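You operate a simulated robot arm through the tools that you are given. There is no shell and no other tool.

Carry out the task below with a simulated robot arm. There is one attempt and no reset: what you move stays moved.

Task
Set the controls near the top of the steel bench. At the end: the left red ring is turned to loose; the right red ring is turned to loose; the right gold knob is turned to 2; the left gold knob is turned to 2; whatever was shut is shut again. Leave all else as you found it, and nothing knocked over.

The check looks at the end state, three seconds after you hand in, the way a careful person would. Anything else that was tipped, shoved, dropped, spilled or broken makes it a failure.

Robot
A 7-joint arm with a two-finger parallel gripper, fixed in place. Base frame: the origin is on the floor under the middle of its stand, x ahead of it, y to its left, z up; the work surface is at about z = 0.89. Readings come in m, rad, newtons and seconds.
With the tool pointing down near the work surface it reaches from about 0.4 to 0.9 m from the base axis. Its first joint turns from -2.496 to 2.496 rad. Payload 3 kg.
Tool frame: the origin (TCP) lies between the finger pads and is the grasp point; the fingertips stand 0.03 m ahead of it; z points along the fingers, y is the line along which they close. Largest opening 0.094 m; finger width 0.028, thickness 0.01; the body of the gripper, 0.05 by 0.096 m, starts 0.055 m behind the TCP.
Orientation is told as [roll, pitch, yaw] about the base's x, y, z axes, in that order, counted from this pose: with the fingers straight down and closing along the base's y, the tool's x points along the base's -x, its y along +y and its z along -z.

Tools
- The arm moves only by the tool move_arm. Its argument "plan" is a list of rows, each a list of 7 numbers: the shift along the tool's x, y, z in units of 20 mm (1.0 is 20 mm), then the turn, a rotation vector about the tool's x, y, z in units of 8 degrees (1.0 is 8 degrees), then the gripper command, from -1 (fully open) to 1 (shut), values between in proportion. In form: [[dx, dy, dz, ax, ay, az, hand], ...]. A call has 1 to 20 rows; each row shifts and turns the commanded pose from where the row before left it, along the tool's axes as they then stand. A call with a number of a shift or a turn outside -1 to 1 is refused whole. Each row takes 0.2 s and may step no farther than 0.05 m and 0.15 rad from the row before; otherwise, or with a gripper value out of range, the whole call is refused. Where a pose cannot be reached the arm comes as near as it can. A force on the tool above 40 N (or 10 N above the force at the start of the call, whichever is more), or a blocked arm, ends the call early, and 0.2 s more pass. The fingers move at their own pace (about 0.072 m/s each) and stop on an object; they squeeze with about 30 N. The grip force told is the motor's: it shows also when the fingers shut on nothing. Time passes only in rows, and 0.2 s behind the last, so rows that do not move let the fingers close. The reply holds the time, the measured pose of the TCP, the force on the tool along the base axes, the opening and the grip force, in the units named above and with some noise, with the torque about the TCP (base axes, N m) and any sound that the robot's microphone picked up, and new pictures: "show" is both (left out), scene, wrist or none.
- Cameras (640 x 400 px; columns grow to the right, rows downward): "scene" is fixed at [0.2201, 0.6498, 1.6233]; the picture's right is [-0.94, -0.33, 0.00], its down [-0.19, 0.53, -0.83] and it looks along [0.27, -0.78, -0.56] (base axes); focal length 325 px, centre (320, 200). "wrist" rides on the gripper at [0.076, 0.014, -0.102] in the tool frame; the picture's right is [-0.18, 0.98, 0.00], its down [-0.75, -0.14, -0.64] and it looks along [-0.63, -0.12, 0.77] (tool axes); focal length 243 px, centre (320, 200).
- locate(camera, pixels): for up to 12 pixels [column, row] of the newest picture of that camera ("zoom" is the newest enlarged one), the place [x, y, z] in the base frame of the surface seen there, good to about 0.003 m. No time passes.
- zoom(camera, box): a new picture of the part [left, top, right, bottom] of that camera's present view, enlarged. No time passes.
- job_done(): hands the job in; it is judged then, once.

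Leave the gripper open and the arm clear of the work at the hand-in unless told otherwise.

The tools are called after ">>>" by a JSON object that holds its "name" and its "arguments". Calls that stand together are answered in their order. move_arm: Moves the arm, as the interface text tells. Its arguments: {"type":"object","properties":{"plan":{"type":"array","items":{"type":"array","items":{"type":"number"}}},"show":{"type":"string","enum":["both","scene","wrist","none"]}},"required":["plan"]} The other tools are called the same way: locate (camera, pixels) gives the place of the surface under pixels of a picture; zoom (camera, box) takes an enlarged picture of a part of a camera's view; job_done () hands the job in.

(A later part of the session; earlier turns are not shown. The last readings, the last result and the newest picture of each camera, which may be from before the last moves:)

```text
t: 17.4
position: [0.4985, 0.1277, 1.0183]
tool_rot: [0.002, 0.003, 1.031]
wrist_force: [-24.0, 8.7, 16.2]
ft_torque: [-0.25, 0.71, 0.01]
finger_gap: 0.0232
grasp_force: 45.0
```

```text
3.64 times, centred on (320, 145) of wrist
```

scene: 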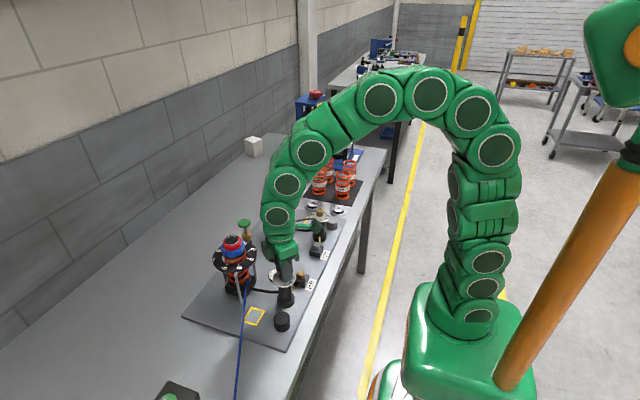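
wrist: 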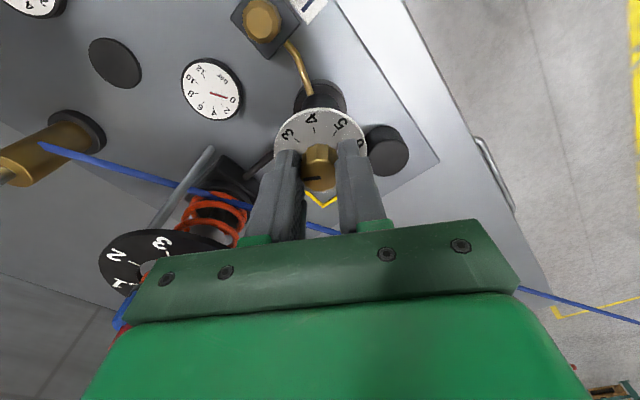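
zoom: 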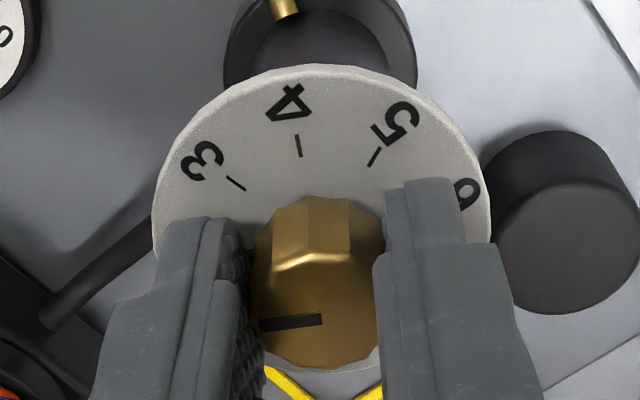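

The mark now sits about 40° past the 3 tick, so it should be at 2. I'll relieve the force and open the fingers, then lift and check.

>>> {"name": "move_arm", "arguments": {"plan": [[0.01, 0.04, -0.02, 0, 0, 0, 1], [0, 0, 0, 0, 0, 0, 0.4], [0, 0, 0, 0, 0, 0, 0.2], [0, 0, 0, 0, 0, 0, -0.2], [0, 0, 0, 0, 0, 0, -0.2], [0, 0, -0.7, 0, 0, 0, -0.2], [0, 0, -0.8, 0, 0, 0, -0.2], [0, 0, -0.8, 0, 0, 0, -0.2], [0, 0, -0.8, 0, 0, 0, -0.2]], "show": "both"}}

>>> {"name": "zoom", "arguments": {"camera": "wrist", "box": [275, 70, 365, 155]}}

```text
t: 19.4
position: [0.4978, 0.1279, 1.0798]
tool_rot: [0.001, 0.003, 1.031]
wrist_force: [-0.6, 0.6, 0.5]
ft_torque: [0.03, -0.02, -0.01]
finger_gap: 0.0561
grasp_force: 0.1
```

scene: 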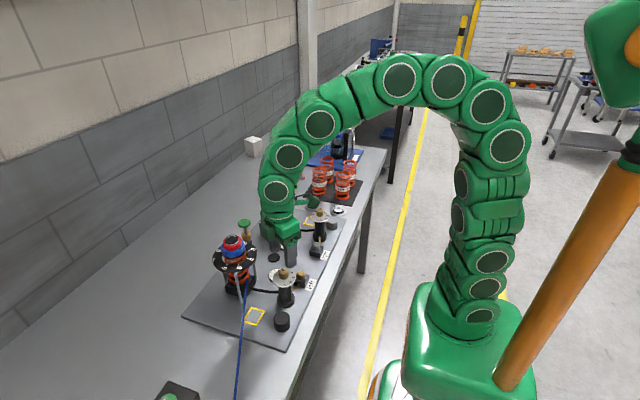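
wrist: 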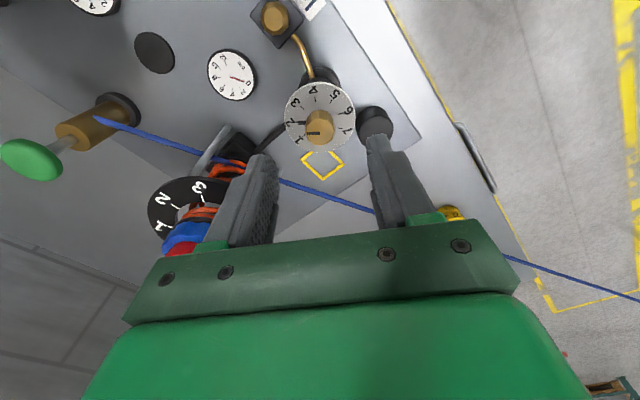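

```text
4.71 times, centred on (320, 112) of wrist
```

zoom: 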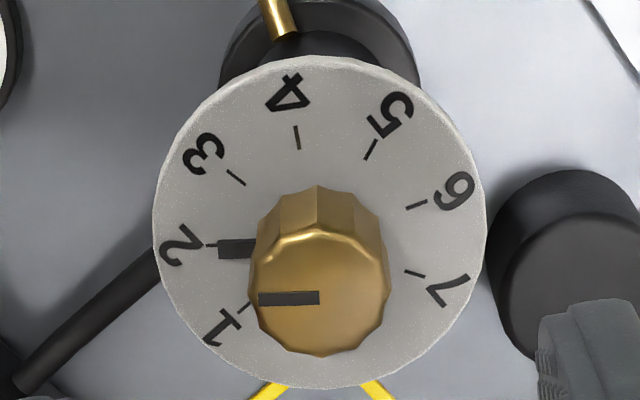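

>>> {"name": "zoom", "arguments": {"camera": "wrist", "box": [285, 105, 325, 135]}}

>>> {"name": "zoom", "arguments": {"camera": "scene", "box": [265, 260, 305, 295]}}

```text
13.33 times, centred on (305, 120) of wrist
```

zoom: 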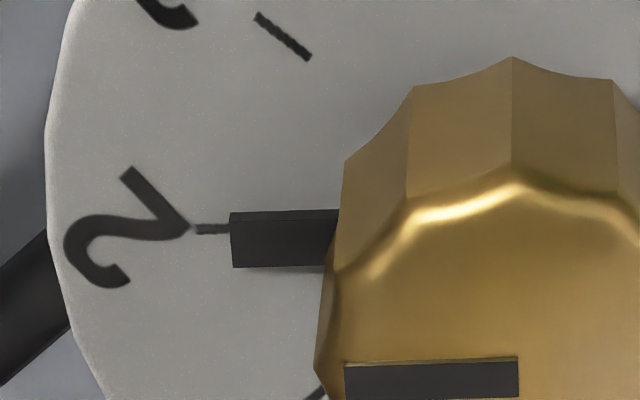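

```text
11.43 times, centred on (285, 278) of scene
```

zoom: 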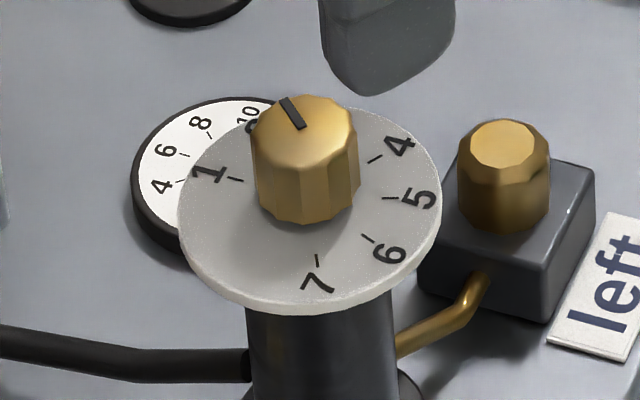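

The left gold pointer lines up with the 2 tick. Next is the left red ring. I'll rise, turn the wrist to about -35° yaw, and move over the left stack.

>>> {"name": "move_arm", "arguments": {"plan": [[0, 0, -1, 0, 0, 1, -0.5], [0, 0, -1, 0, 0, 1, -1], [0, 0, -1, 0, 0, 1, -1], [0, 0, -1, 0, 0, 1, -1], [0, 0, -1, 0, 0, 1, -1], [0, 0, 0, 0, 0, 1, -1], [0, 0, 0, 0, 0, 1, -1], [0, 0, 0, 0, 0, 1, -1], [0, 0, 0, 0, 0, 1, -1], [0, 0, 0, 0, 0, 1, -1], [0, 0, 0, 0, 0, 1, -1], [0, 0, 0, 0, 0, 0.76, -1], [-0.811, 0.586, 0, 0, 0, 0, -1], [-0.811, 0.586, 0, 0, 0, 0, -1], [-0.811, 0.586, 0, 0, 0, 0, -1], [-0.811, 0.586, 0, 0, 0, 0, -1], [-0.811, 0.586, 0, 0, 0, 0, -1], [-0.811, 0.586, 0, 0, 0, 0, -1], [-0.811, 0.586, 0, 0, 0, 0, -1]]}}

```text
t: 23.4
position: [0.6396, 0.1312, 1.1829]
tool_rot: [-0.003, -0.002, -0.61]
wrist_force: [0.6, -0.1, 0.4]
ft_torque: [-0.03, -0.03, 0.0]
finger_gap: 0.0939
grasp_force: 0.0
```

scene: 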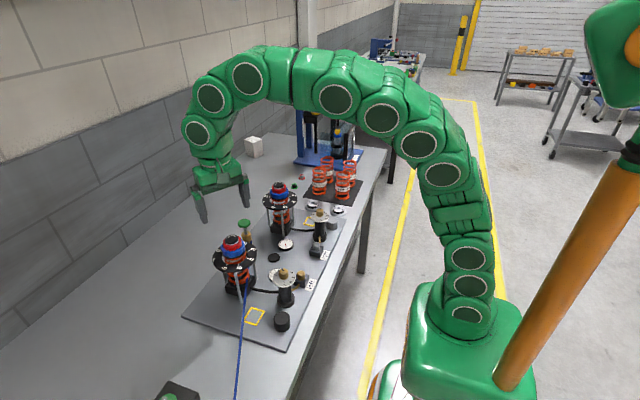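
wrist: 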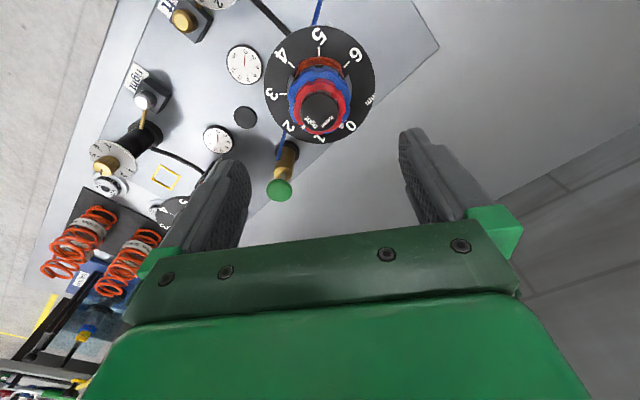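

The gripper is over the left stack. Zooming in for centring and to read the mark and letters.

>>> {"name": "zoom", "arguments": {"camera": "wrist", "box": [280, 65, 360, 145]}}

>>> {"name": "locate", "arguments": {"camera": "zoom", "pixels": [[318, 215], [240, 215], [398, 215], [318, 150], [318, 290], [318, 135], [318, 100], [318, 60], [440, 215], [198, 200], [318, 315], [480, 200]]}}

```text
5.00 times, centred on (320, 105) of wrist
```

zoom: 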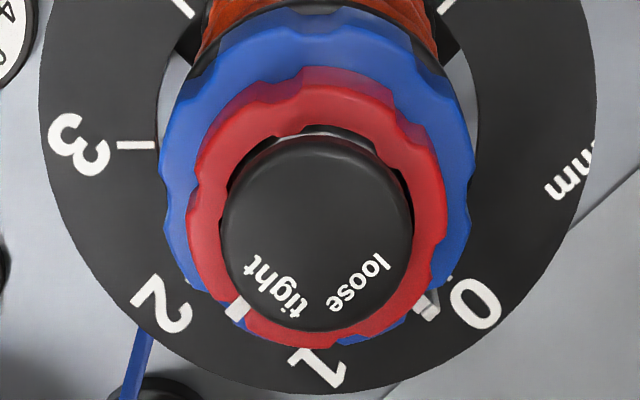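

```text
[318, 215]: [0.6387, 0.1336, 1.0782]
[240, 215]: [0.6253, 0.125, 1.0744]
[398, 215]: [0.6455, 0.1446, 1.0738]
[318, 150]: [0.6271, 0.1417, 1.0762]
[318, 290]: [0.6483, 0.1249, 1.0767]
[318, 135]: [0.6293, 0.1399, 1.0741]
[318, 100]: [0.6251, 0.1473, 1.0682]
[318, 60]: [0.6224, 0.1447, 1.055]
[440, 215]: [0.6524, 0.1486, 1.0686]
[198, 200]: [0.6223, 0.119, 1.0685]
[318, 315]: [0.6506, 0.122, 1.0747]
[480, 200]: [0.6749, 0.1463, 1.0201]
```

The red mark is at the lower left (235,308 in the zoom), by "tight". I'll zoom closer to measure its angle relative to the words.

>>> {"name": "zoom", "arguments": {"camera": "wrist", "box": [295, 85, 350, 140]}}

>>> {"name": "locate", "arguments": {"camera": "zoom", "pixels": [[180, 300], [170, 310], [190, 290], [245, 265], [365, 262], [305, 190], [490, 300]]}}

```text
7.27 times, centred on (322, 112) of wrist
```

zoom: 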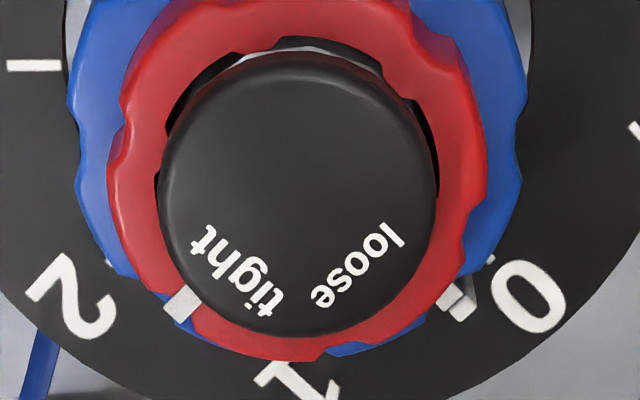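

```text
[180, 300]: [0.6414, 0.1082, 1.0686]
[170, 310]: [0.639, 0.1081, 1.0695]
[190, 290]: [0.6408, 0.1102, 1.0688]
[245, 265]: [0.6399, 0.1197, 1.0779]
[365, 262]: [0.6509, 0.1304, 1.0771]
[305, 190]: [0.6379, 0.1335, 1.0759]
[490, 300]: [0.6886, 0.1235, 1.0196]
```

The mark is at about -82° and "loose" is 72–76° counter-clockwise from it. The blue ring's own pointer is near 0, so I'll start at -25° yaw to keep the fingers well clear of it through the turn. Now I'll centre, then lower to just above the cap level.

>>> {"name": "move_arm", "arguments": {"plan": [[0.08, 0, 0, 0, 0, 0, -1], [0, 0, 0, 0, 0, -0.6, -1], [0, 0, 0, 0, 0, -0.65, -1], [0, 0, 0.9, 0, 0, 0, -1], [0, 0, 0.9, 0, 0, 0, -1], [0, 0, 0.9, 0, 0, 0, -1], [0, 0, 0.9, 0, 0, 0, -1], [0, 0, 0, 0, 0, 0, -1]]}}

>>> {"name": "zoom", "arguments": {"camera": "wrist", "box": [260, 110, 380, 220]}}

```text
t: 25.2
position: [0.637, 0.1325, 1.1099]
tool_rot: [-0.002, 0.001, -0.435]
wrist_force: [-0.3, 0.0, 0.2]
ft_torque: [0.0, -0.02, -0.02]
finger_gap: 0.0941
grasp_force: 0.0
```

scene: 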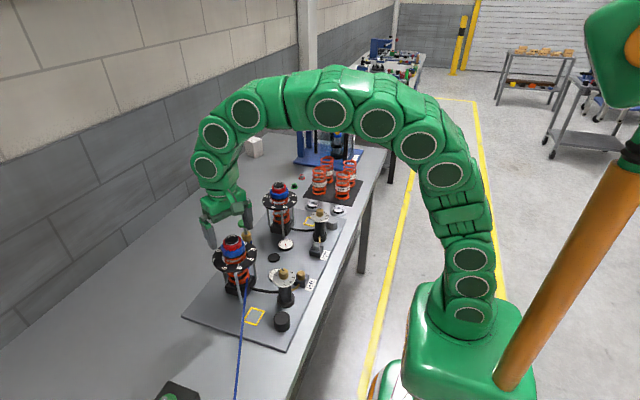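
wrist: 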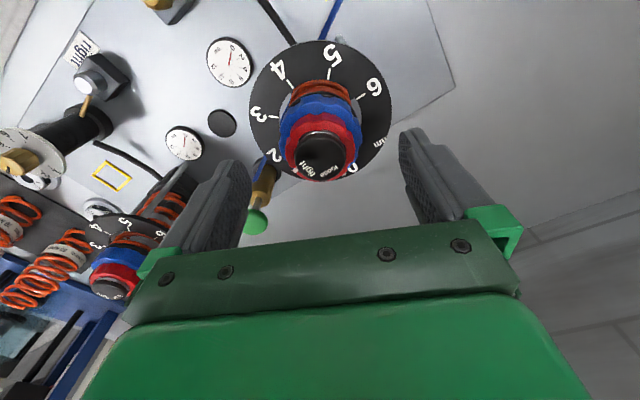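

```text
3.64 times, centred on (320, 165) of wrist
```

zoom: 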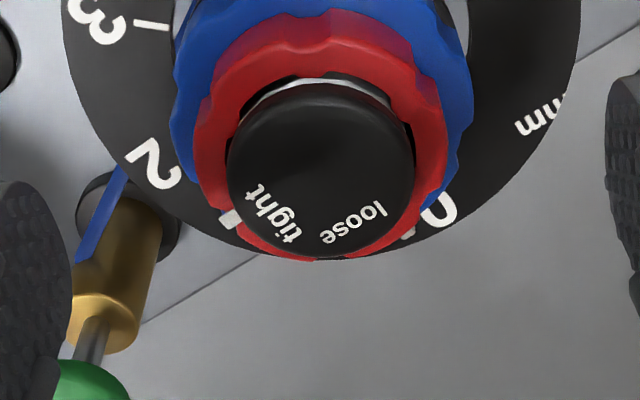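

The cap is centred on the tool axis (column 320.3, row 157, against an expected 156). I'll lower to a TCP z of about 1.0885, which puts the fingertips about 5 mm above the blue ring.

>>> {"name": "move_arm", "arguments": {"plan": [[0, 0, 0.54, 0, 0, 0, -1], [0, 0, 0.53, 0, 0, 0, -1], [0, 0, 0, 0, 0, 0, -1]]}}

>>> {"name": "zoom", "arguments": {"camera": "scene", "box": [190, 200, 290, 300]}}

```text
t: 26.0
position: [0.638, 0.1312, 1.0874]
tool_rot: [-0.003, 0.001, -0.436]
wrist_force: [0.4, 0.4, -0.1]
ft_torque: [-0.02, 0.01, 0.03]
finger_gap: 0.0938
grasp_force: 0.0
```

scene: 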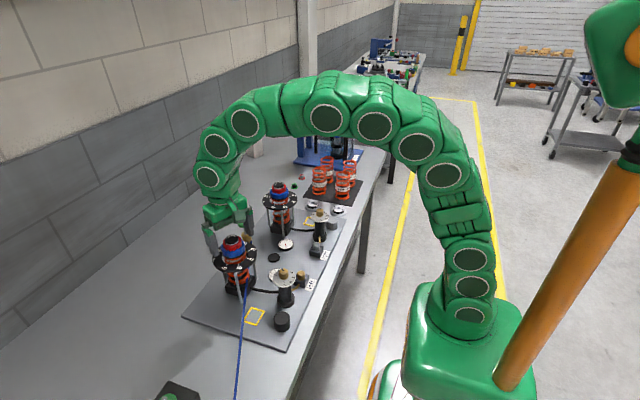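
wrist: 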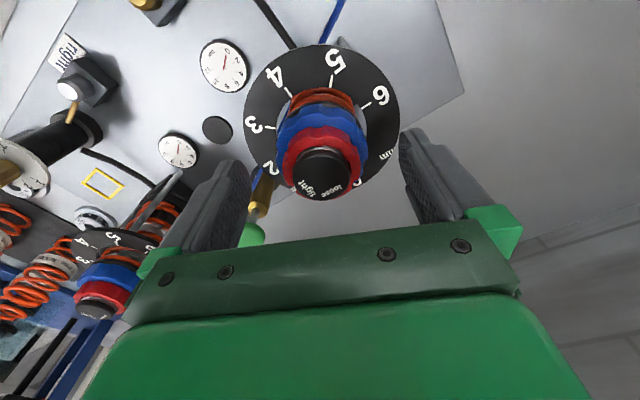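

```text
4.00 times, centred on (240, 250) of scene
```

zoom: 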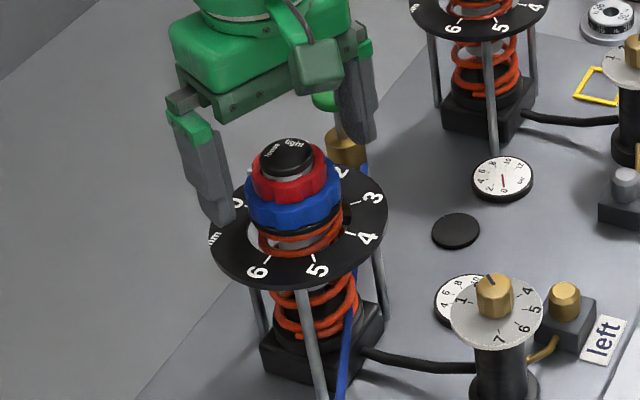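

Check fingertip heights against the red and blue rings.

>>> {"name": "locate", "arguments": {"camera": "zoom", "pixels": [[220, 222], [214, 222], [228, 219], [360, 140], [366, 141], [352, 136], [290, 192], [290, 203], [290, 215], [289, 172]]}}

```text
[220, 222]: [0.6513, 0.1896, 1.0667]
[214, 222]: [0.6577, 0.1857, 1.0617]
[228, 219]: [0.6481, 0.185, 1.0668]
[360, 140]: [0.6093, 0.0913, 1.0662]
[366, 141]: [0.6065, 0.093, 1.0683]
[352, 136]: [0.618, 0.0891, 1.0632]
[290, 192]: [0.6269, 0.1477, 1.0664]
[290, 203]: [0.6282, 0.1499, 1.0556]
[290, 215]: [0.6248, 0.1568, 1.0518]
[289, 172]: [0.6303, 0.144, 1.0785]
```

The tips overlap the red ring's upper part and clear the blue ring's top at about 1.0535. Closing on the red ring.

>>> {"name": "move_arm", "arguments": {"plan": [[0, 0, 0, 0, 0, 0, -0.5], [0, 0, 0, 0, 0, 0, -0.1], [0, 0, 0, 0, 0, 0, 0.1], [0, 0, 0, 0, 0, 0, 1], [0, 0, 0, 0, 0, 0, 1]]}}

>>> {"name": "zoom", "arguments": {"camera": "wrist", "box": [250, 100, 390, 230]}}

>>> {"name": "zoom", "arguments": {"camera": "scene", "box": [200, 215, 280, 295]}}

```text
t: 27.2
position: [0.6367, 0.1307, 1.0875]
tool_rot: [-0.001, 0.0, -0.436]
wrist_force: [3.4, 5.5, -1.3]
ft_torque: [0.27, -0.2, 0.01]
finger_gap: 0.0452
grasp_force: 44.8
```

scene: 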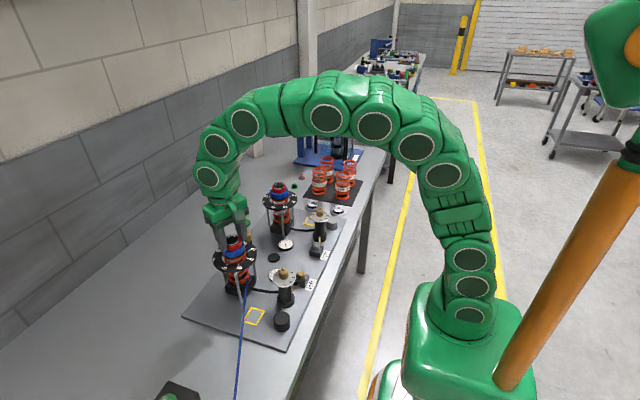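
wrist: 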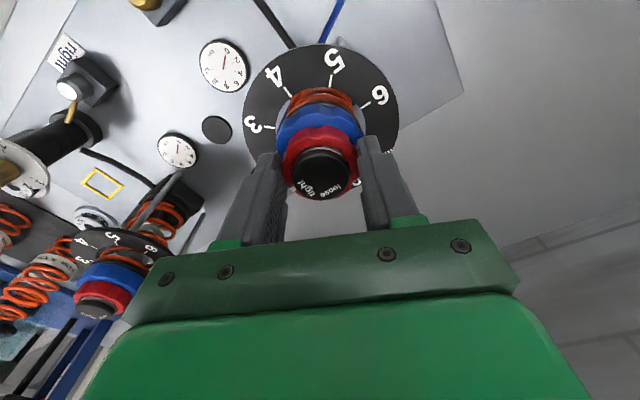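

```text
3.08 times, centred on (320, 165) of wrist
```

zoom: 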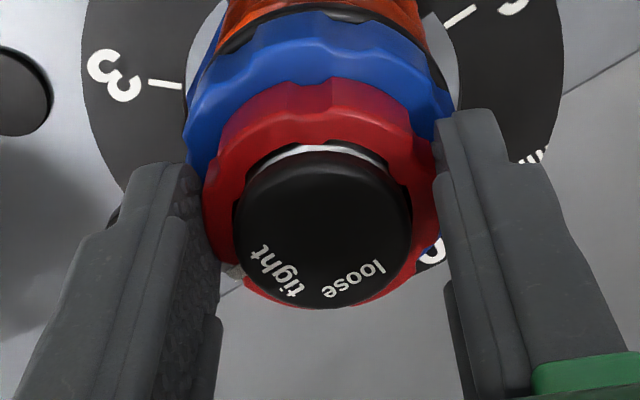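

```text
5.00 times, centred on (240, 255) of scene
```

zoom: 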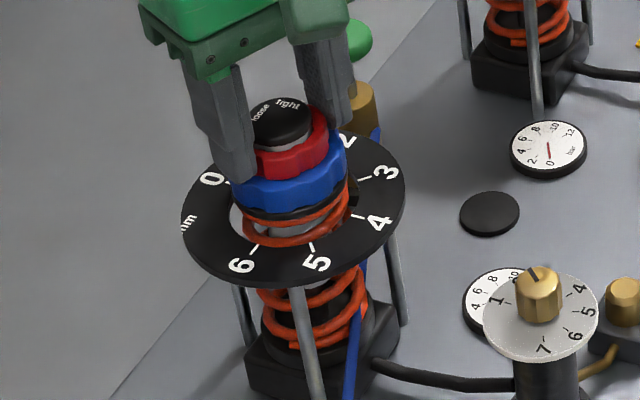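

The grip on the red ring is at a gap of 45.2 mm with small forces. I'll turn counter-clockwise in small steps, starting at yaw -0.436.

>>> {"name": "move_arm", "arguments": {"plan": [[0, 0, 0, 0, 0, -0.5, 1], [0, 0, 0, 0, 0, -0.5, 1], [0, 0, 0, 0, 0, -0.5, 1]], "show": "wrist"}}

>>> {"name": "zoom", "arguments": {"camera": "wrist", "box": [250, 100, 390, 230]}}

```text
t: 28.0
position: [0.6376, 0.1314, 1.0877]
tool_rot: [-0.004, 0.004, -0.225]
wrist_force: [-13.1, -9.6, 3.7]
ft_torque: [-0.26, -0.09, -0.01]
finger_gap: 0.0456
grasp_force: 44.7
```

wrist: 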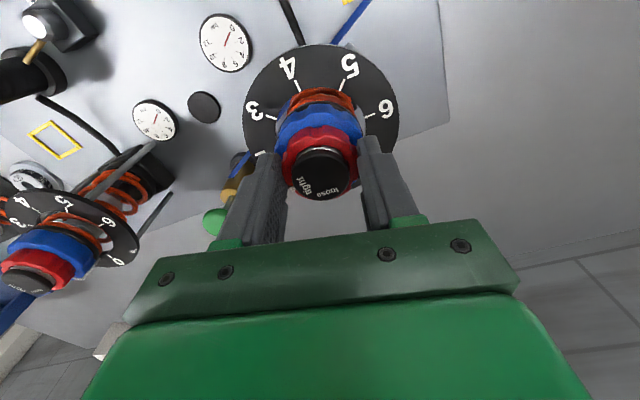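

```text
3.08 times, centred on (320, 165) of wrist
```

zoom: 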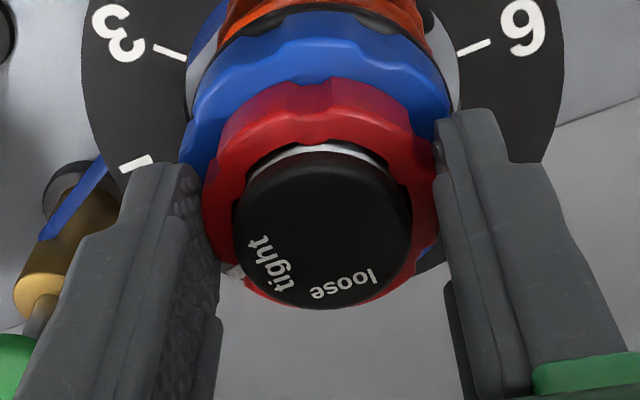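

The red ring turns with the fingers and the plate stays still. Continuing.

>>> {"name": "move_arm", "arguments": {"plan": [[0.02, -0.02, 0, 0, 0, -0.5, 1], [0, 0, 0, 0, 0, -0.5, 1], [0, 0, 0, 0, 0, -0.5, 1]], "show": "none"}}

```text
t: 28.8
position: [0.638, 0.1309, 1.0881]
tool_rot: [-0.003, 0.002, -0.016]
wrist_force: [-17.0, -32.8, 6.9]
ft_torque: [-0.81, 1.09, -0.1]
finger_gap: 0.0454
grasp_force: 45.1
```

>>> {"name": "move_arm", "arguments": {"plan": [[0.03, -0.055, 0, 0, 0, 0, 1], [0, 0, 0, 0, 0, -0.5, 1], [0, 0, 0, 0, 0, -0.5, 1]], "show": "none"}}

```text
t: 29.6
position: [0.6395, 0.1283, 1.0874]
tool_rot: [-0.002, 0.004, 0.124]
wrist_force: [-16.1, -28.9, -0.2]
ft_torque: [-0.6, 0.31, -0.1]
finger_gap: 0.0455
grasp_force: 45.2
```

>>> {"name": "move_arm", "arguments": {"plan": [[0.05, -0.07, 0, 0, 0, 0, 1], [0, 0, 0, 0, 0, -0.5, 1], [0, 0, 0, 0, 0, -0.5, 1]], "show": "wrist"}}

>>> {"name": "zoom", "arguments": {"camera": "wrist", "box": [250, 100, 390, 230]}}

```text
t: 30.4
position: [0.6379, 0.1305, 1.0879]
tool_rot: [0.001, -0.001, 0.263]
wrist_force: [5.1, -6.7, -0.1]
ft_torque: [0.06, 0.31, -0.01]
finger_gap: 0.0453
grasp_force: 45.1
```

wrist: 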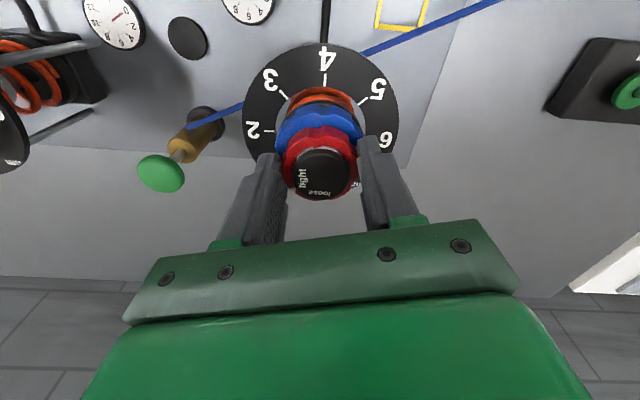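

```text
3.08 times, centred on (320, 165) of wrist
```

zoom: 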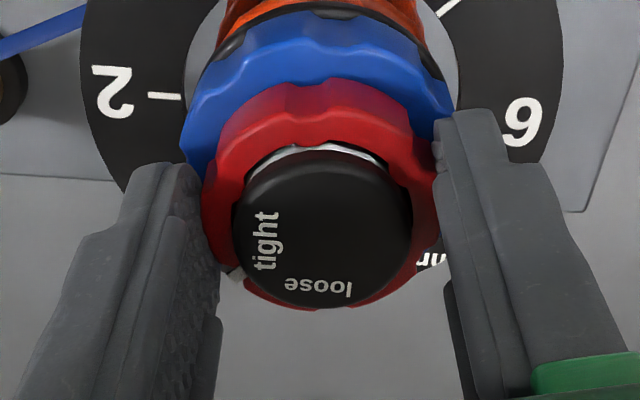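

40° turned so far. I'll check from the scene camera that the blue ring's pointer is still near 0.

>>> {"name": "move_arm", "arguments": {"plan": [[0, 0, 0, 0, 0, 0, 1]], "show": "scene"}}

>>> {"name": "zoom", "arguments": {"camera": "scene", "box": [210, 220, 265, 275]}}

```text
t: 30.8
position: [0.6381, 0.1296, 1.0882]
tool_rot: [0.002, -0.001, 0.265]
wrist_force: [11.4, 1.4, -0.1]
ft_torque: [0.56, -1.09, -0.02]
finger_gap: 0.0454
grasp_force: 45.0
```

scene: 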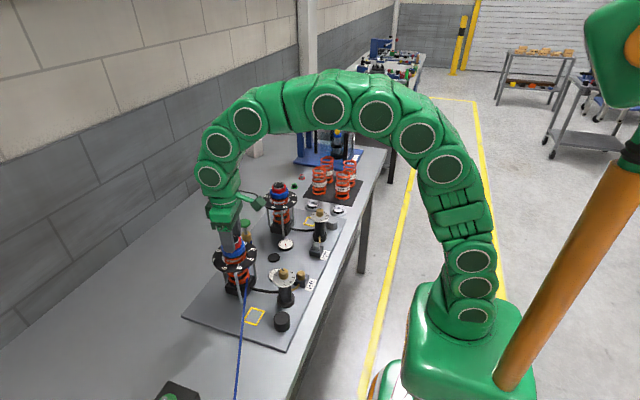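

```text
7.27 times, centred on (238, 248) of scene
```

zoom: 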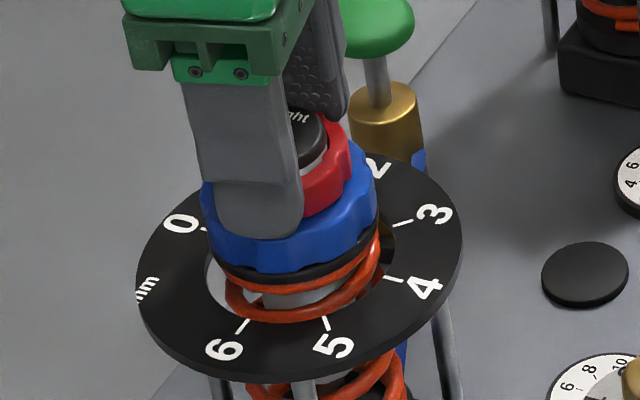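

The finger hides the blue pointer. I'll compare the blue ring's lobes with the fingers across the next small step to make sure it isn't turning.

>>> {"name": "zoom", "arguments": {"camera": "wrist", "box": [275, 90, 365, 160]}}

>>> {"name": "move_arm", "arguments": {"plan": [[-0.01, 0, 0, 0, 0, -0.5, 1], [0, 0, 0, 0, 0, -0.5, 1], [0, 0, 0, 0, 0, -0.5, 1]], "show": "wrist"}}

>>> {"name": "zoom", "arguments": {"camera": "wrist", "box": [275, 90, 365, 160]}}

```text
5.71 times, centred on (320, 125) of wrist
```

zoom: 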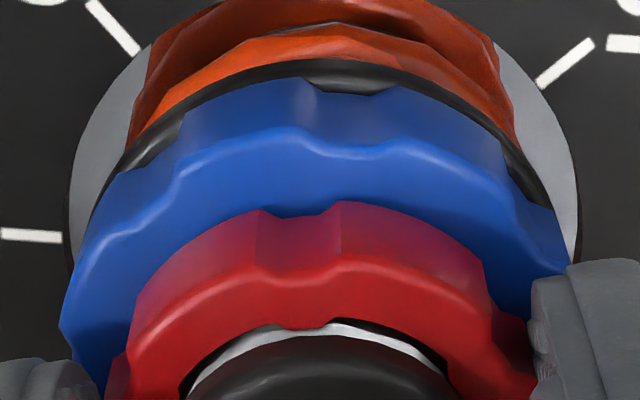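

```text
t: 31.6
position: [0.6376, 0.1299, 1.0873]
tool_rot: [-0.001, 0.002, 0.474]
wrist_force: [20.4, 2.1, 0.9]
ft_torque: [-0.05, -0.93, -0.03]
finger_gap: 0.0456
grasp_force: 44.9
```

wrist: 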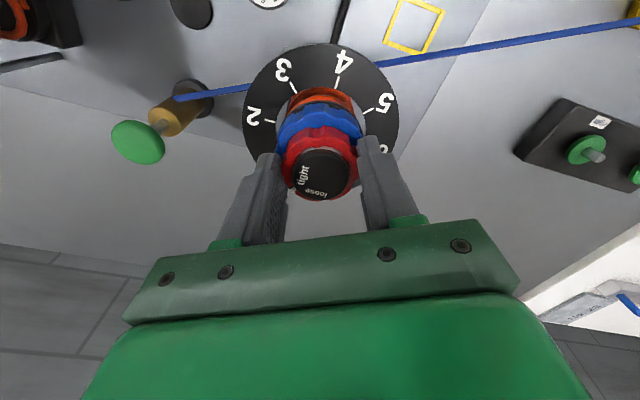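

```text
5.71 times, centred on (320, 125) of wrist
```

zoom: 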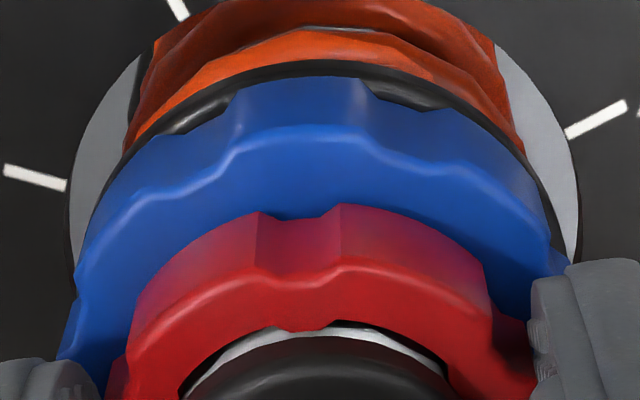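

Red stays fixed to the fingers while the blue lobes shift relative to them, so blue isn't turning. Total is 52°. Continuing.

>>> {"name": "move_arm", "arguments": {"plan": [[-0.04, -0.02, 0, 0, 0, -0.5, 1], [0, 0, 0, 0, 0, -0.5, 1], [0, 0, 0, 0, 0, -0.5, 1]], "show": "wrist"}}

>>> {"name": "zoom", "arguments": {"camera": "wrist", "box": [265, 130, 375, 220]}}

```text
t: 32.4
position: [0.6378, 0.1287, 1.0873]
tool_rot: [-0.002, 0.002, 0.684]
wrist_force: [30.0, -1.3, 7.6]
ft_torque: [-0.37, -0.41, 0.0]
finger_gap: 0.0454
grasp_force: 44.5
```

wrist: 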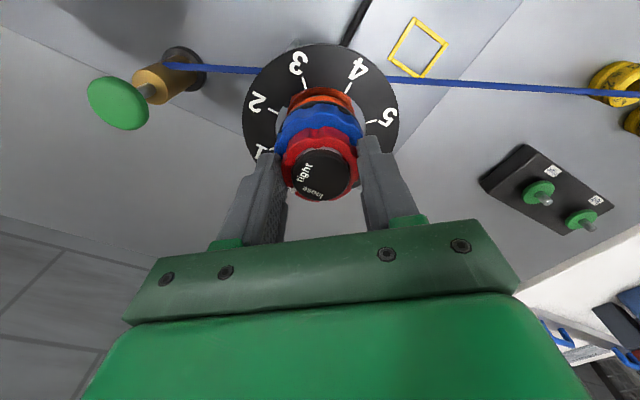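

```text
4.44 times, centred on (320, 175) of wrist
```

zoom: 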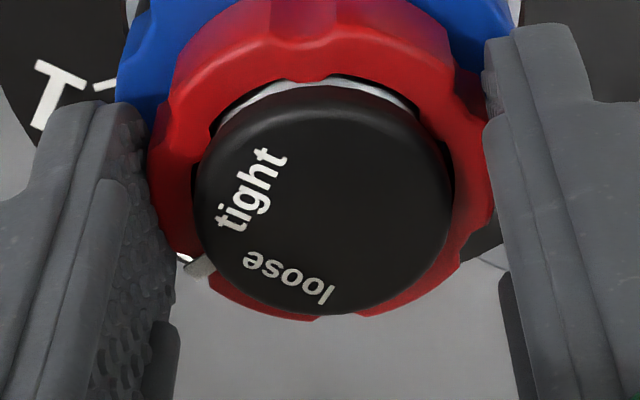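

64° turned so far. I'll use locate to get the angles of the words and the mark from here.

>>> {"name": "locate", "arguments": {"camera": "zoom", "pixels": [[287, 278], [250, 190], [195, 265], [205, 200], [442, 200], [323, 100], [323, 305], [330, 285], [250, 265], [203, 268]]}}

>>> {"name": "zoom", "arguments": {"camera": "scene", "box": [215, 215, 265, 260]}}

```text
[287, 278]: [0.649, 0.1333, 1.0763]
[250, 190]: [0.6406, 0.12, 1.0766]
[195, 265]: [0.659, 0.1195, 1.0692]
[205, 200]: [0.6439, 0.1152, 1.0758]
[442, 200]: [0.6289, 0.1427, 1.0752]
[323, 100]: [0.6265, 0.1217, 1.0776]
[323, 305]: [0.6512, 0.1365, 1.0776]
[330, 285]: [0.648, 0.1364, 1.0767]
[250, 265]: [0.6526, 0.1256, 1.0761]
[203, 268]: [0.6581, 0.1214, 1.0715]
```

```text
8.89 times, centred on (240, 238) of scene
```

zoom: 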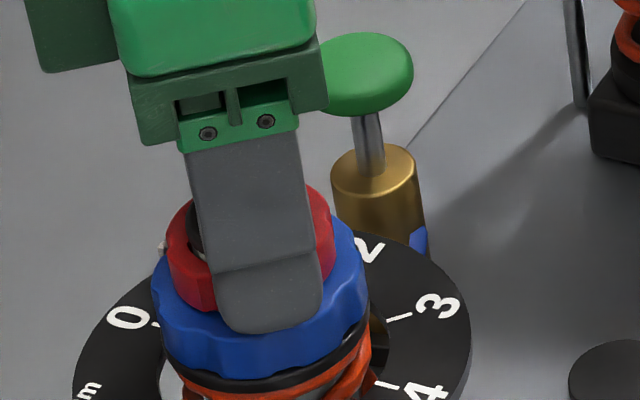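

About 12° remains to line up the mark with "loose". Continuing with relief shifts.

>>> {"name": "move_arm", "arguments": {"plan": [[-0.05, -0.045, 0, 0, 0, 0, 1], [0, 0, 0, 0, 0, -0.5, 1], [0, 0, 0, 0, 0, -0.5, 1], [0, 0, 0, 0, 0, -0.5, 1], [0, 0, 0, 0, 0, 0, 1]], "show": "wrist"}}

>>> {"name": "zoom", "arguments": {"camera": "wrist", "box": [265, 130, 375, 220]}}

```text
t: 33.6
position: [0.6389, 0.1298, 1.0879]
tool_rot: [-0.001, 0.005, 0.889]
wrist_force: [-2.2, -19.9, 0.2]
ft_torque: [-0.71, 0.52, -0.03]
finger_gap: 0.0454
grasp_force: 45.3
```

wrist: 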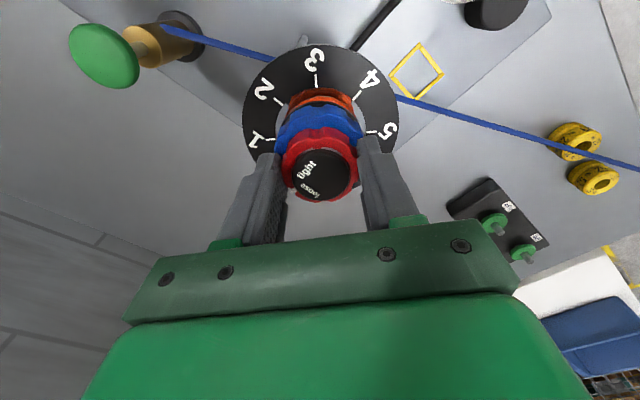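

```text
4.44 times, centred on (320, 175) of wrist
```

zoom: 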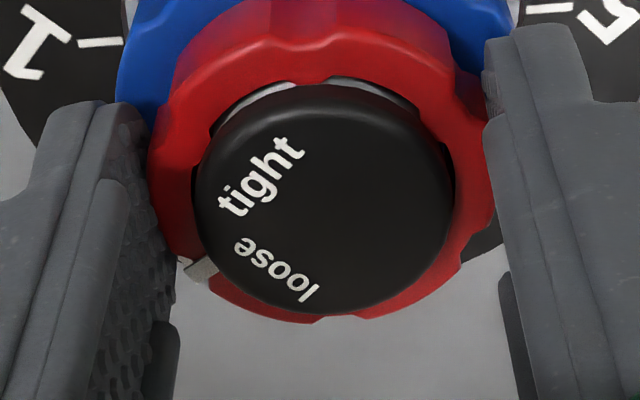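

75.9° turned. I'll release, lift, and check from above where the mark sits relative to "loose".

>>> {"name": "move_arm", "arguments": {"plan": [[0.035, -0.02, 0, 0, 0, 0, 1], [0, 0, 0, 0, 0, 0, 0.0], [0, 0, 0, 0, 0, 0, -0.5], [0, 0, 0, 0, 0, 0, -1], [0, 0, 0, 0, 0, 0, -1], [0, 0, -0.9, 0, 0, 0, -1], [0, 0, -0.9, 0, 0, 0, -1], [0, 0, -0.9, 0, 0, 0, -1], [0, 0, -0.9, 0, 0, 0, -1], [0, 0, -0.9, 0, 0, 0, -1], [0, 0, 0, 0, 0, 0, -1]], "show": "both"}}

>>> {"name": "zoom", "arguments": {"camera": "wrist", "box": [285, 75, 355, 145]}}

>>> {"name": "zoom", "arguments": {"camera": "scene", "box": [210, 220, 265, 275]}}

```text
t: 36.0
position: [0.6382, 0.1287, 1.1767]
tool_rot: [0.001, 0.004, 0.89]
wrist_force: [-0.2, 0.0, -0.5]
ft_torque: [0.01, 0.02, -0.02]
finger_gap: 0.0939
grasp_force: 0.0
```

scene: 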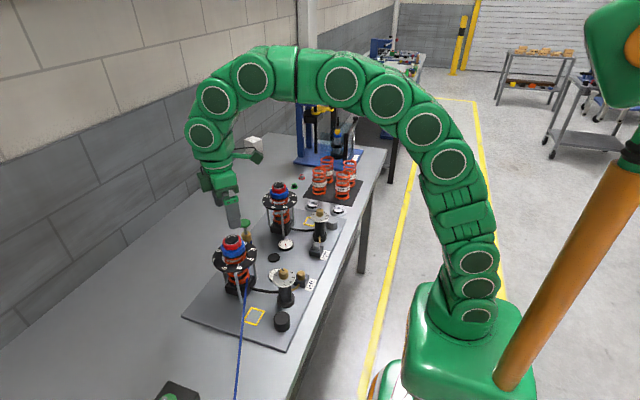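
wrist: 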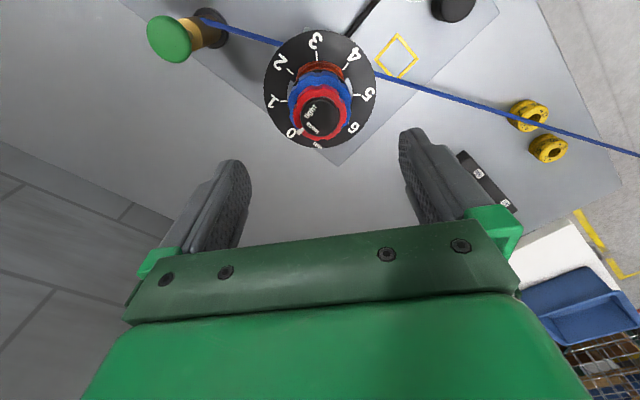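

```text
5.71 times, centred on (320, 110) of wrist
```

zoom: 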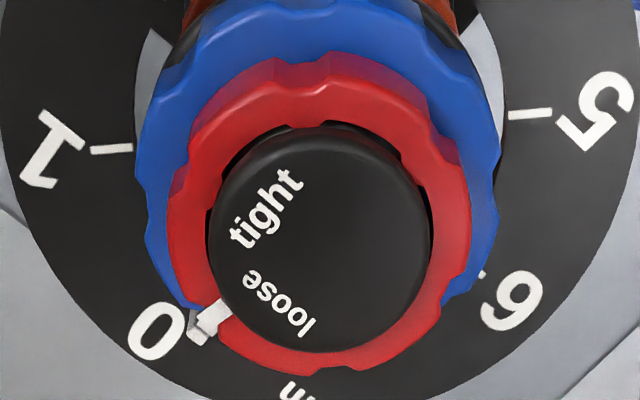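

```text
7.27 times, centred on (238, 248) of scene
```

zoom: 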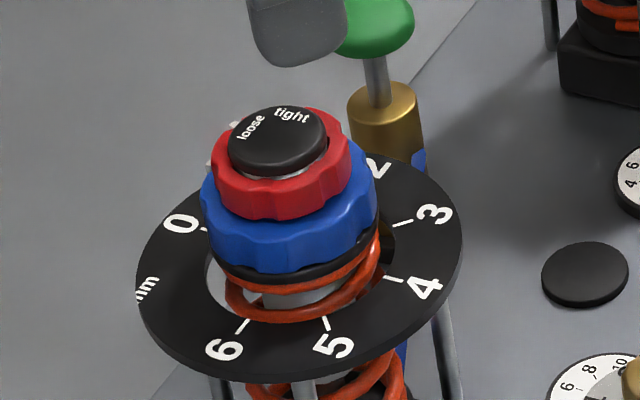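

The mark and blue pointer are now both near 0 on the plate side, and blue hasn't moved. To compare the mark with the word "loose" without parallax, I'll shift the camera directly over the cap.

>>> {"name": "move_arm", "arguments": {"plan": [[-0.85, 0, 0, 0, 0, 0, -1], [-0.85, 0, 0, 0, 0, 0, -1], [-0.85, 0, 0, 0, 0, 0, -1], [-0.75, 0, 0, 0, 0, 0, -1], [0, 0, 0, 0, 0, 0, -1]], "show": "wrist"}}

>>> {"name": "zoom", "arguments": {"camera": "wrist", "box": [270, 0, 350, 55]}}

```text
t: 37.2
position: [0.6812, 0.1791, 1.1776]
tool_rot: [-0.001, 0.005, 0.89]
wrist_force: [-0.2, -0.4, -0.5]
ft_torque: [-0.04, 0.02, 0.01]
finger_gap: 0.094
grasp_force: 0.0
```

wrist: 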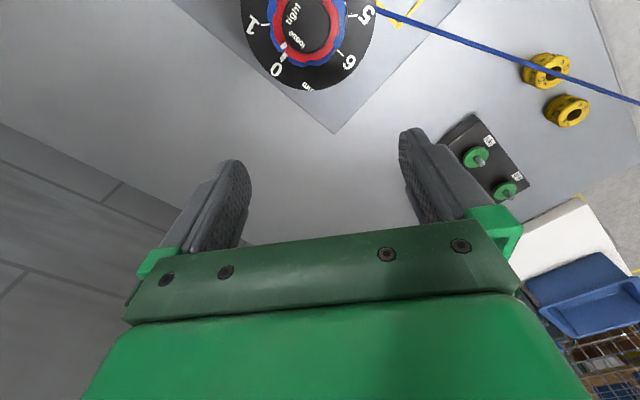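

```text
7.27 times, centred on (310, 28) of wrist
```

zoom: 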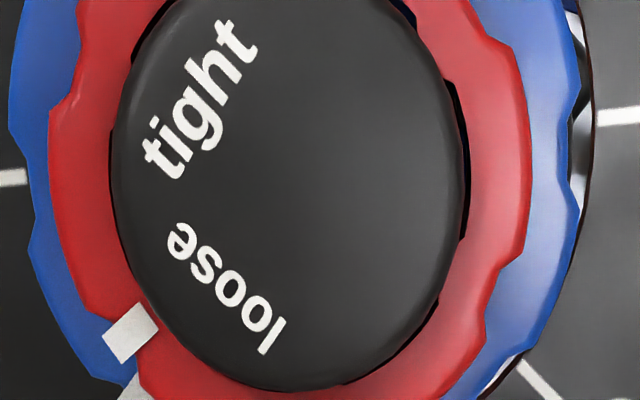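

Projecting properly, the mark is about 15° short of the centre of "loose"; the words are about 90° apart. I'll go back over the stack, re-orient the gripper to about -17° yaw so the fingers stay clear of the blue pointer, and regrip for the last ~14.5°.

>>> {"name": "move_arm", "arguments": {"plan": [[0.78, 0.012, 0, 0, 0, 0.85, -1], [0.78, 0.012, 0, 0, 0, 0, -1], [0.78, 0.012, 0, 0, 0, 0, -1], [0.78, 0.012, 0, 0, 0, 0, -1]], "show": "none"}}

```text
t: 38.2
position: [0.6354, 0.133, 1.178]
tool_rot: [-0.001, 0.001, 0.77]
wrist_force: [-0.2, 0.5, 0.2]
ft_torque: [-0.01, -0.01, 0.01]
finger_gap: 0.0939
grasp_force: 0.0
```

>>> {"name": "move_arm", "arguments": {"plan": [[0, 0, 0, 0, 0, 0.955, -1], [0, 0, 0, 0, 0, 0.955, -1], [0, 0, 0, 0, 0, 0.955, -1], [0, 0, 0, 0, 0, 0.955, -1], [0, 0, 0, 0, 0, 0.955, -1], [0, 0, 0, 0, 0, 0.955, -1], [0, 0, 0, 0, 0, 0.955, -1], [0, 0, 0, 0, 0, 0.955, -1], [0, 0, 0, 0, 0, 0, -1]], "show": "wrist"}}

>>> {"name": "zoom", "arguments": {"camera": "wrist", "box": [280, 65, 360, 145]}}

```text
t: 40.2
position: [0.6373, 0.1345, 1.1775]
tool_rot: [-0.001, 0.002, -0.296]
wrist_force: [0.6, 0.8, 0.8]
ft_torque: [0.04, 0.02, 0.03]
finger_gap: 0.0939
grasp_force: 0.0
```

wrist: 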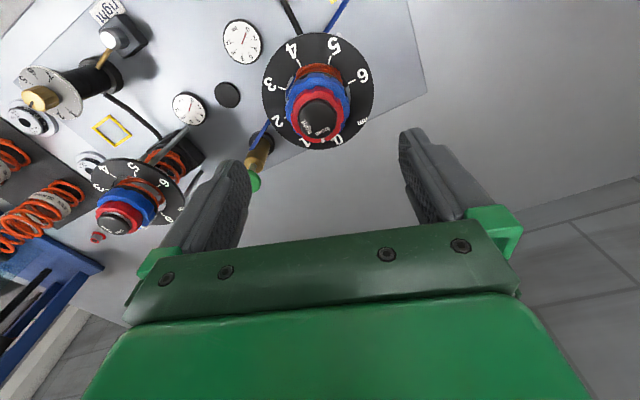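

```text
5.00 times, centred on (320, 105) of wrist
```

zoom: 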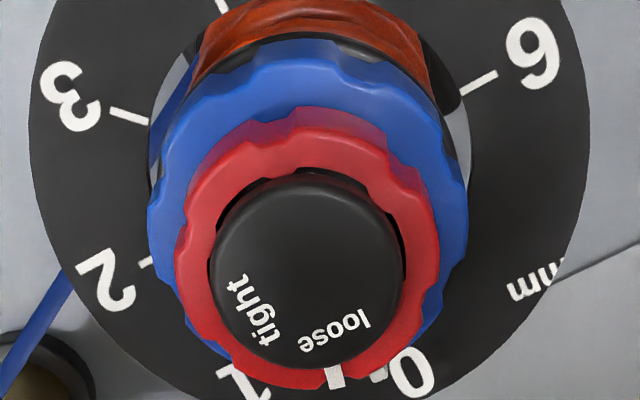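

The gripper is about 3.5 mm off in tool −x and −y from the cap centre. I'll correct that and lower to just above the cap.

>>> {"name": "move_arm", "arguments": {"plan": [[-0.18, -0.175, 0, 0, 0, 0, -1], [0, 0, 0.85, 0, 0, 0, -1], [0, 0, 0.85, 0, 0, 0, -1], [0, 0, 0.85, 0, 0, 0, -1], [0, 0, 0.8, 0, 0, 0, -1], [0, 0, 0, 0, 0, 0, -1]], "show": "wrist"}}

>>> {"name": "zoom", "arguments": {"camera": "wrist", "box": [260, 110, 380, 220]}}

```text
t: 41.6
position: [0.6407, 0.131, 1.1075]
tool_rot: [-0.003, 0.0, -0.296]
wrist_force: [0.1, -1.0, 0.3]
ft_torque: [-0.01, 0.01, 0.03]
finger_gap: 0.094
grasp_force: 0.0
```

wrist: 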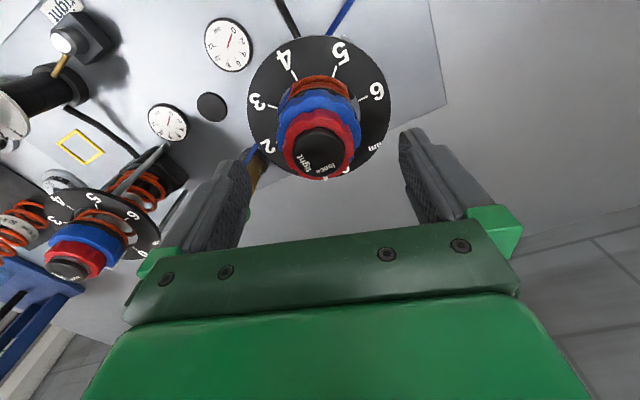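

```text
3.64 times, centred on (320, 165) of wrist
```

zoom: 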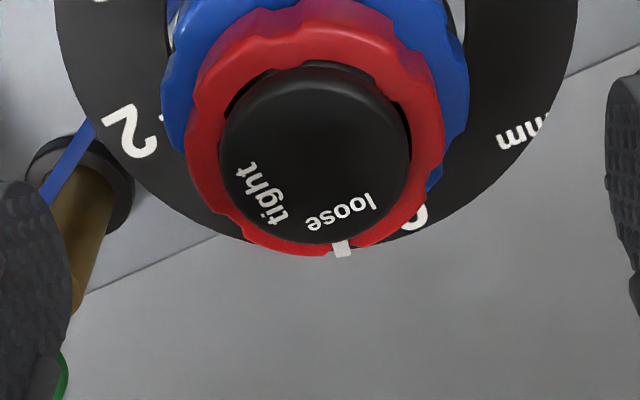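

Fine-tune by 1 mm and lower the last 19 mm, then close.

>>> {"name": "move_arm", "arguments": {"plan": [[0, -0.05, 0.5, 0, 0, 0, -1], [0, 0, 0.47, 0, 0, 0, -1], [0, 0, 0, 0, 0, 0, -1], [0, 0, 0, 0, 0, 0, -0.5], [0, 0, 0, 0, 0, 0, -0.1], [0, 0, 0, 0, 0, 0, 0.1], [0, 0, 0, 0, 0, 0, 1], [0, 0, 0, 0, 0, 0, 1]], "show": "wrist"}}

>>> {"name": "zoom", "arguments": {"camera": "wrist", "box": [260, 110, 380, 220]}}

```text
t: 43.4
position: [0.6395, 0.1313, 1.0899]
tool_rot: [-0.002, 0.001, -0.293]
wrist_force: [-1.7, 4.0, -0.9]
ft_torque: [0.35, 0.09, 0.01]
finger_gap: 0.0461
grasp_force: 44.7
```

wrist: 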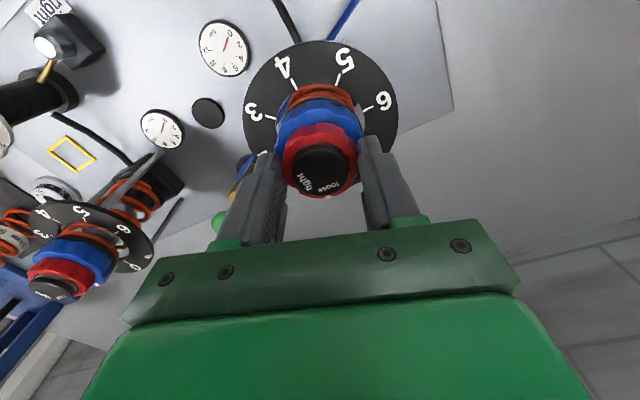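

```text
3.64 times, centred on (320, 165) of wrist
```

zoom: 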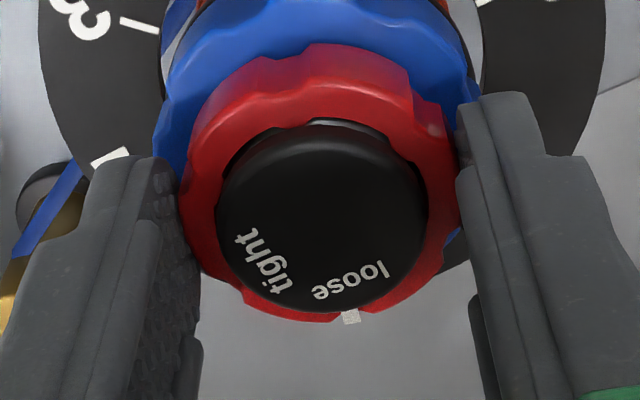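

The grip is clean. I'll turn the final ~14.8° counter-clockwise, then release, lift, and move the camera over it.

>>> {"name": "move_arm", "arguments": {"plan": [[0, 0, 0, 0, 0, -0.46, 1], [0, 0, 0, 0, 0, -0.46, 1], [0, 0, 0, 0, 0, -0.46, 1], [0, 0, 0, 0, 0, -0.46, 1], [0, 0, 0, 0, 0, 0, 1]], "show": "wrist"}}

>>> {"name": "zoom", "arguments": {"camera": "wrist", "box": [260, 110, 380, 220]}}

```text
t: 44.6
position: [0.6392, 0.13, 1.0906]
tool_rot: [-0.003, 0.001, -0.037]
wrist_force: [4.8, 15.5, -14.7]
ft_torque: [0.71, -0.26, -0.68]
finger_gap: 0.0462
grasp_force: 45.6
```

wrist: 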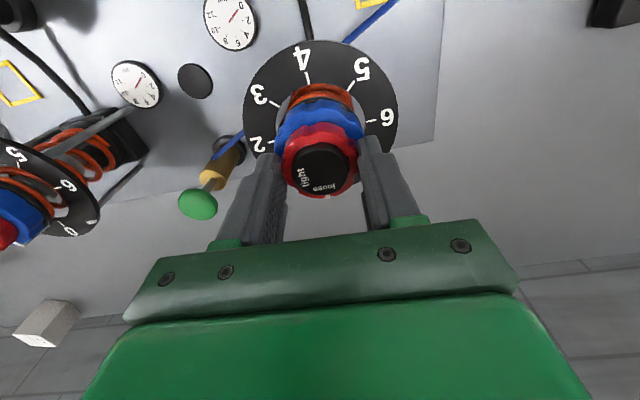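

```text
3.64 times, centred on (320, 165) of wrist
```

zoom: 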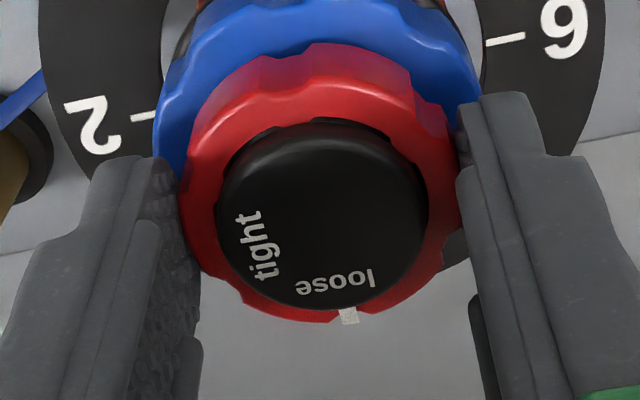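

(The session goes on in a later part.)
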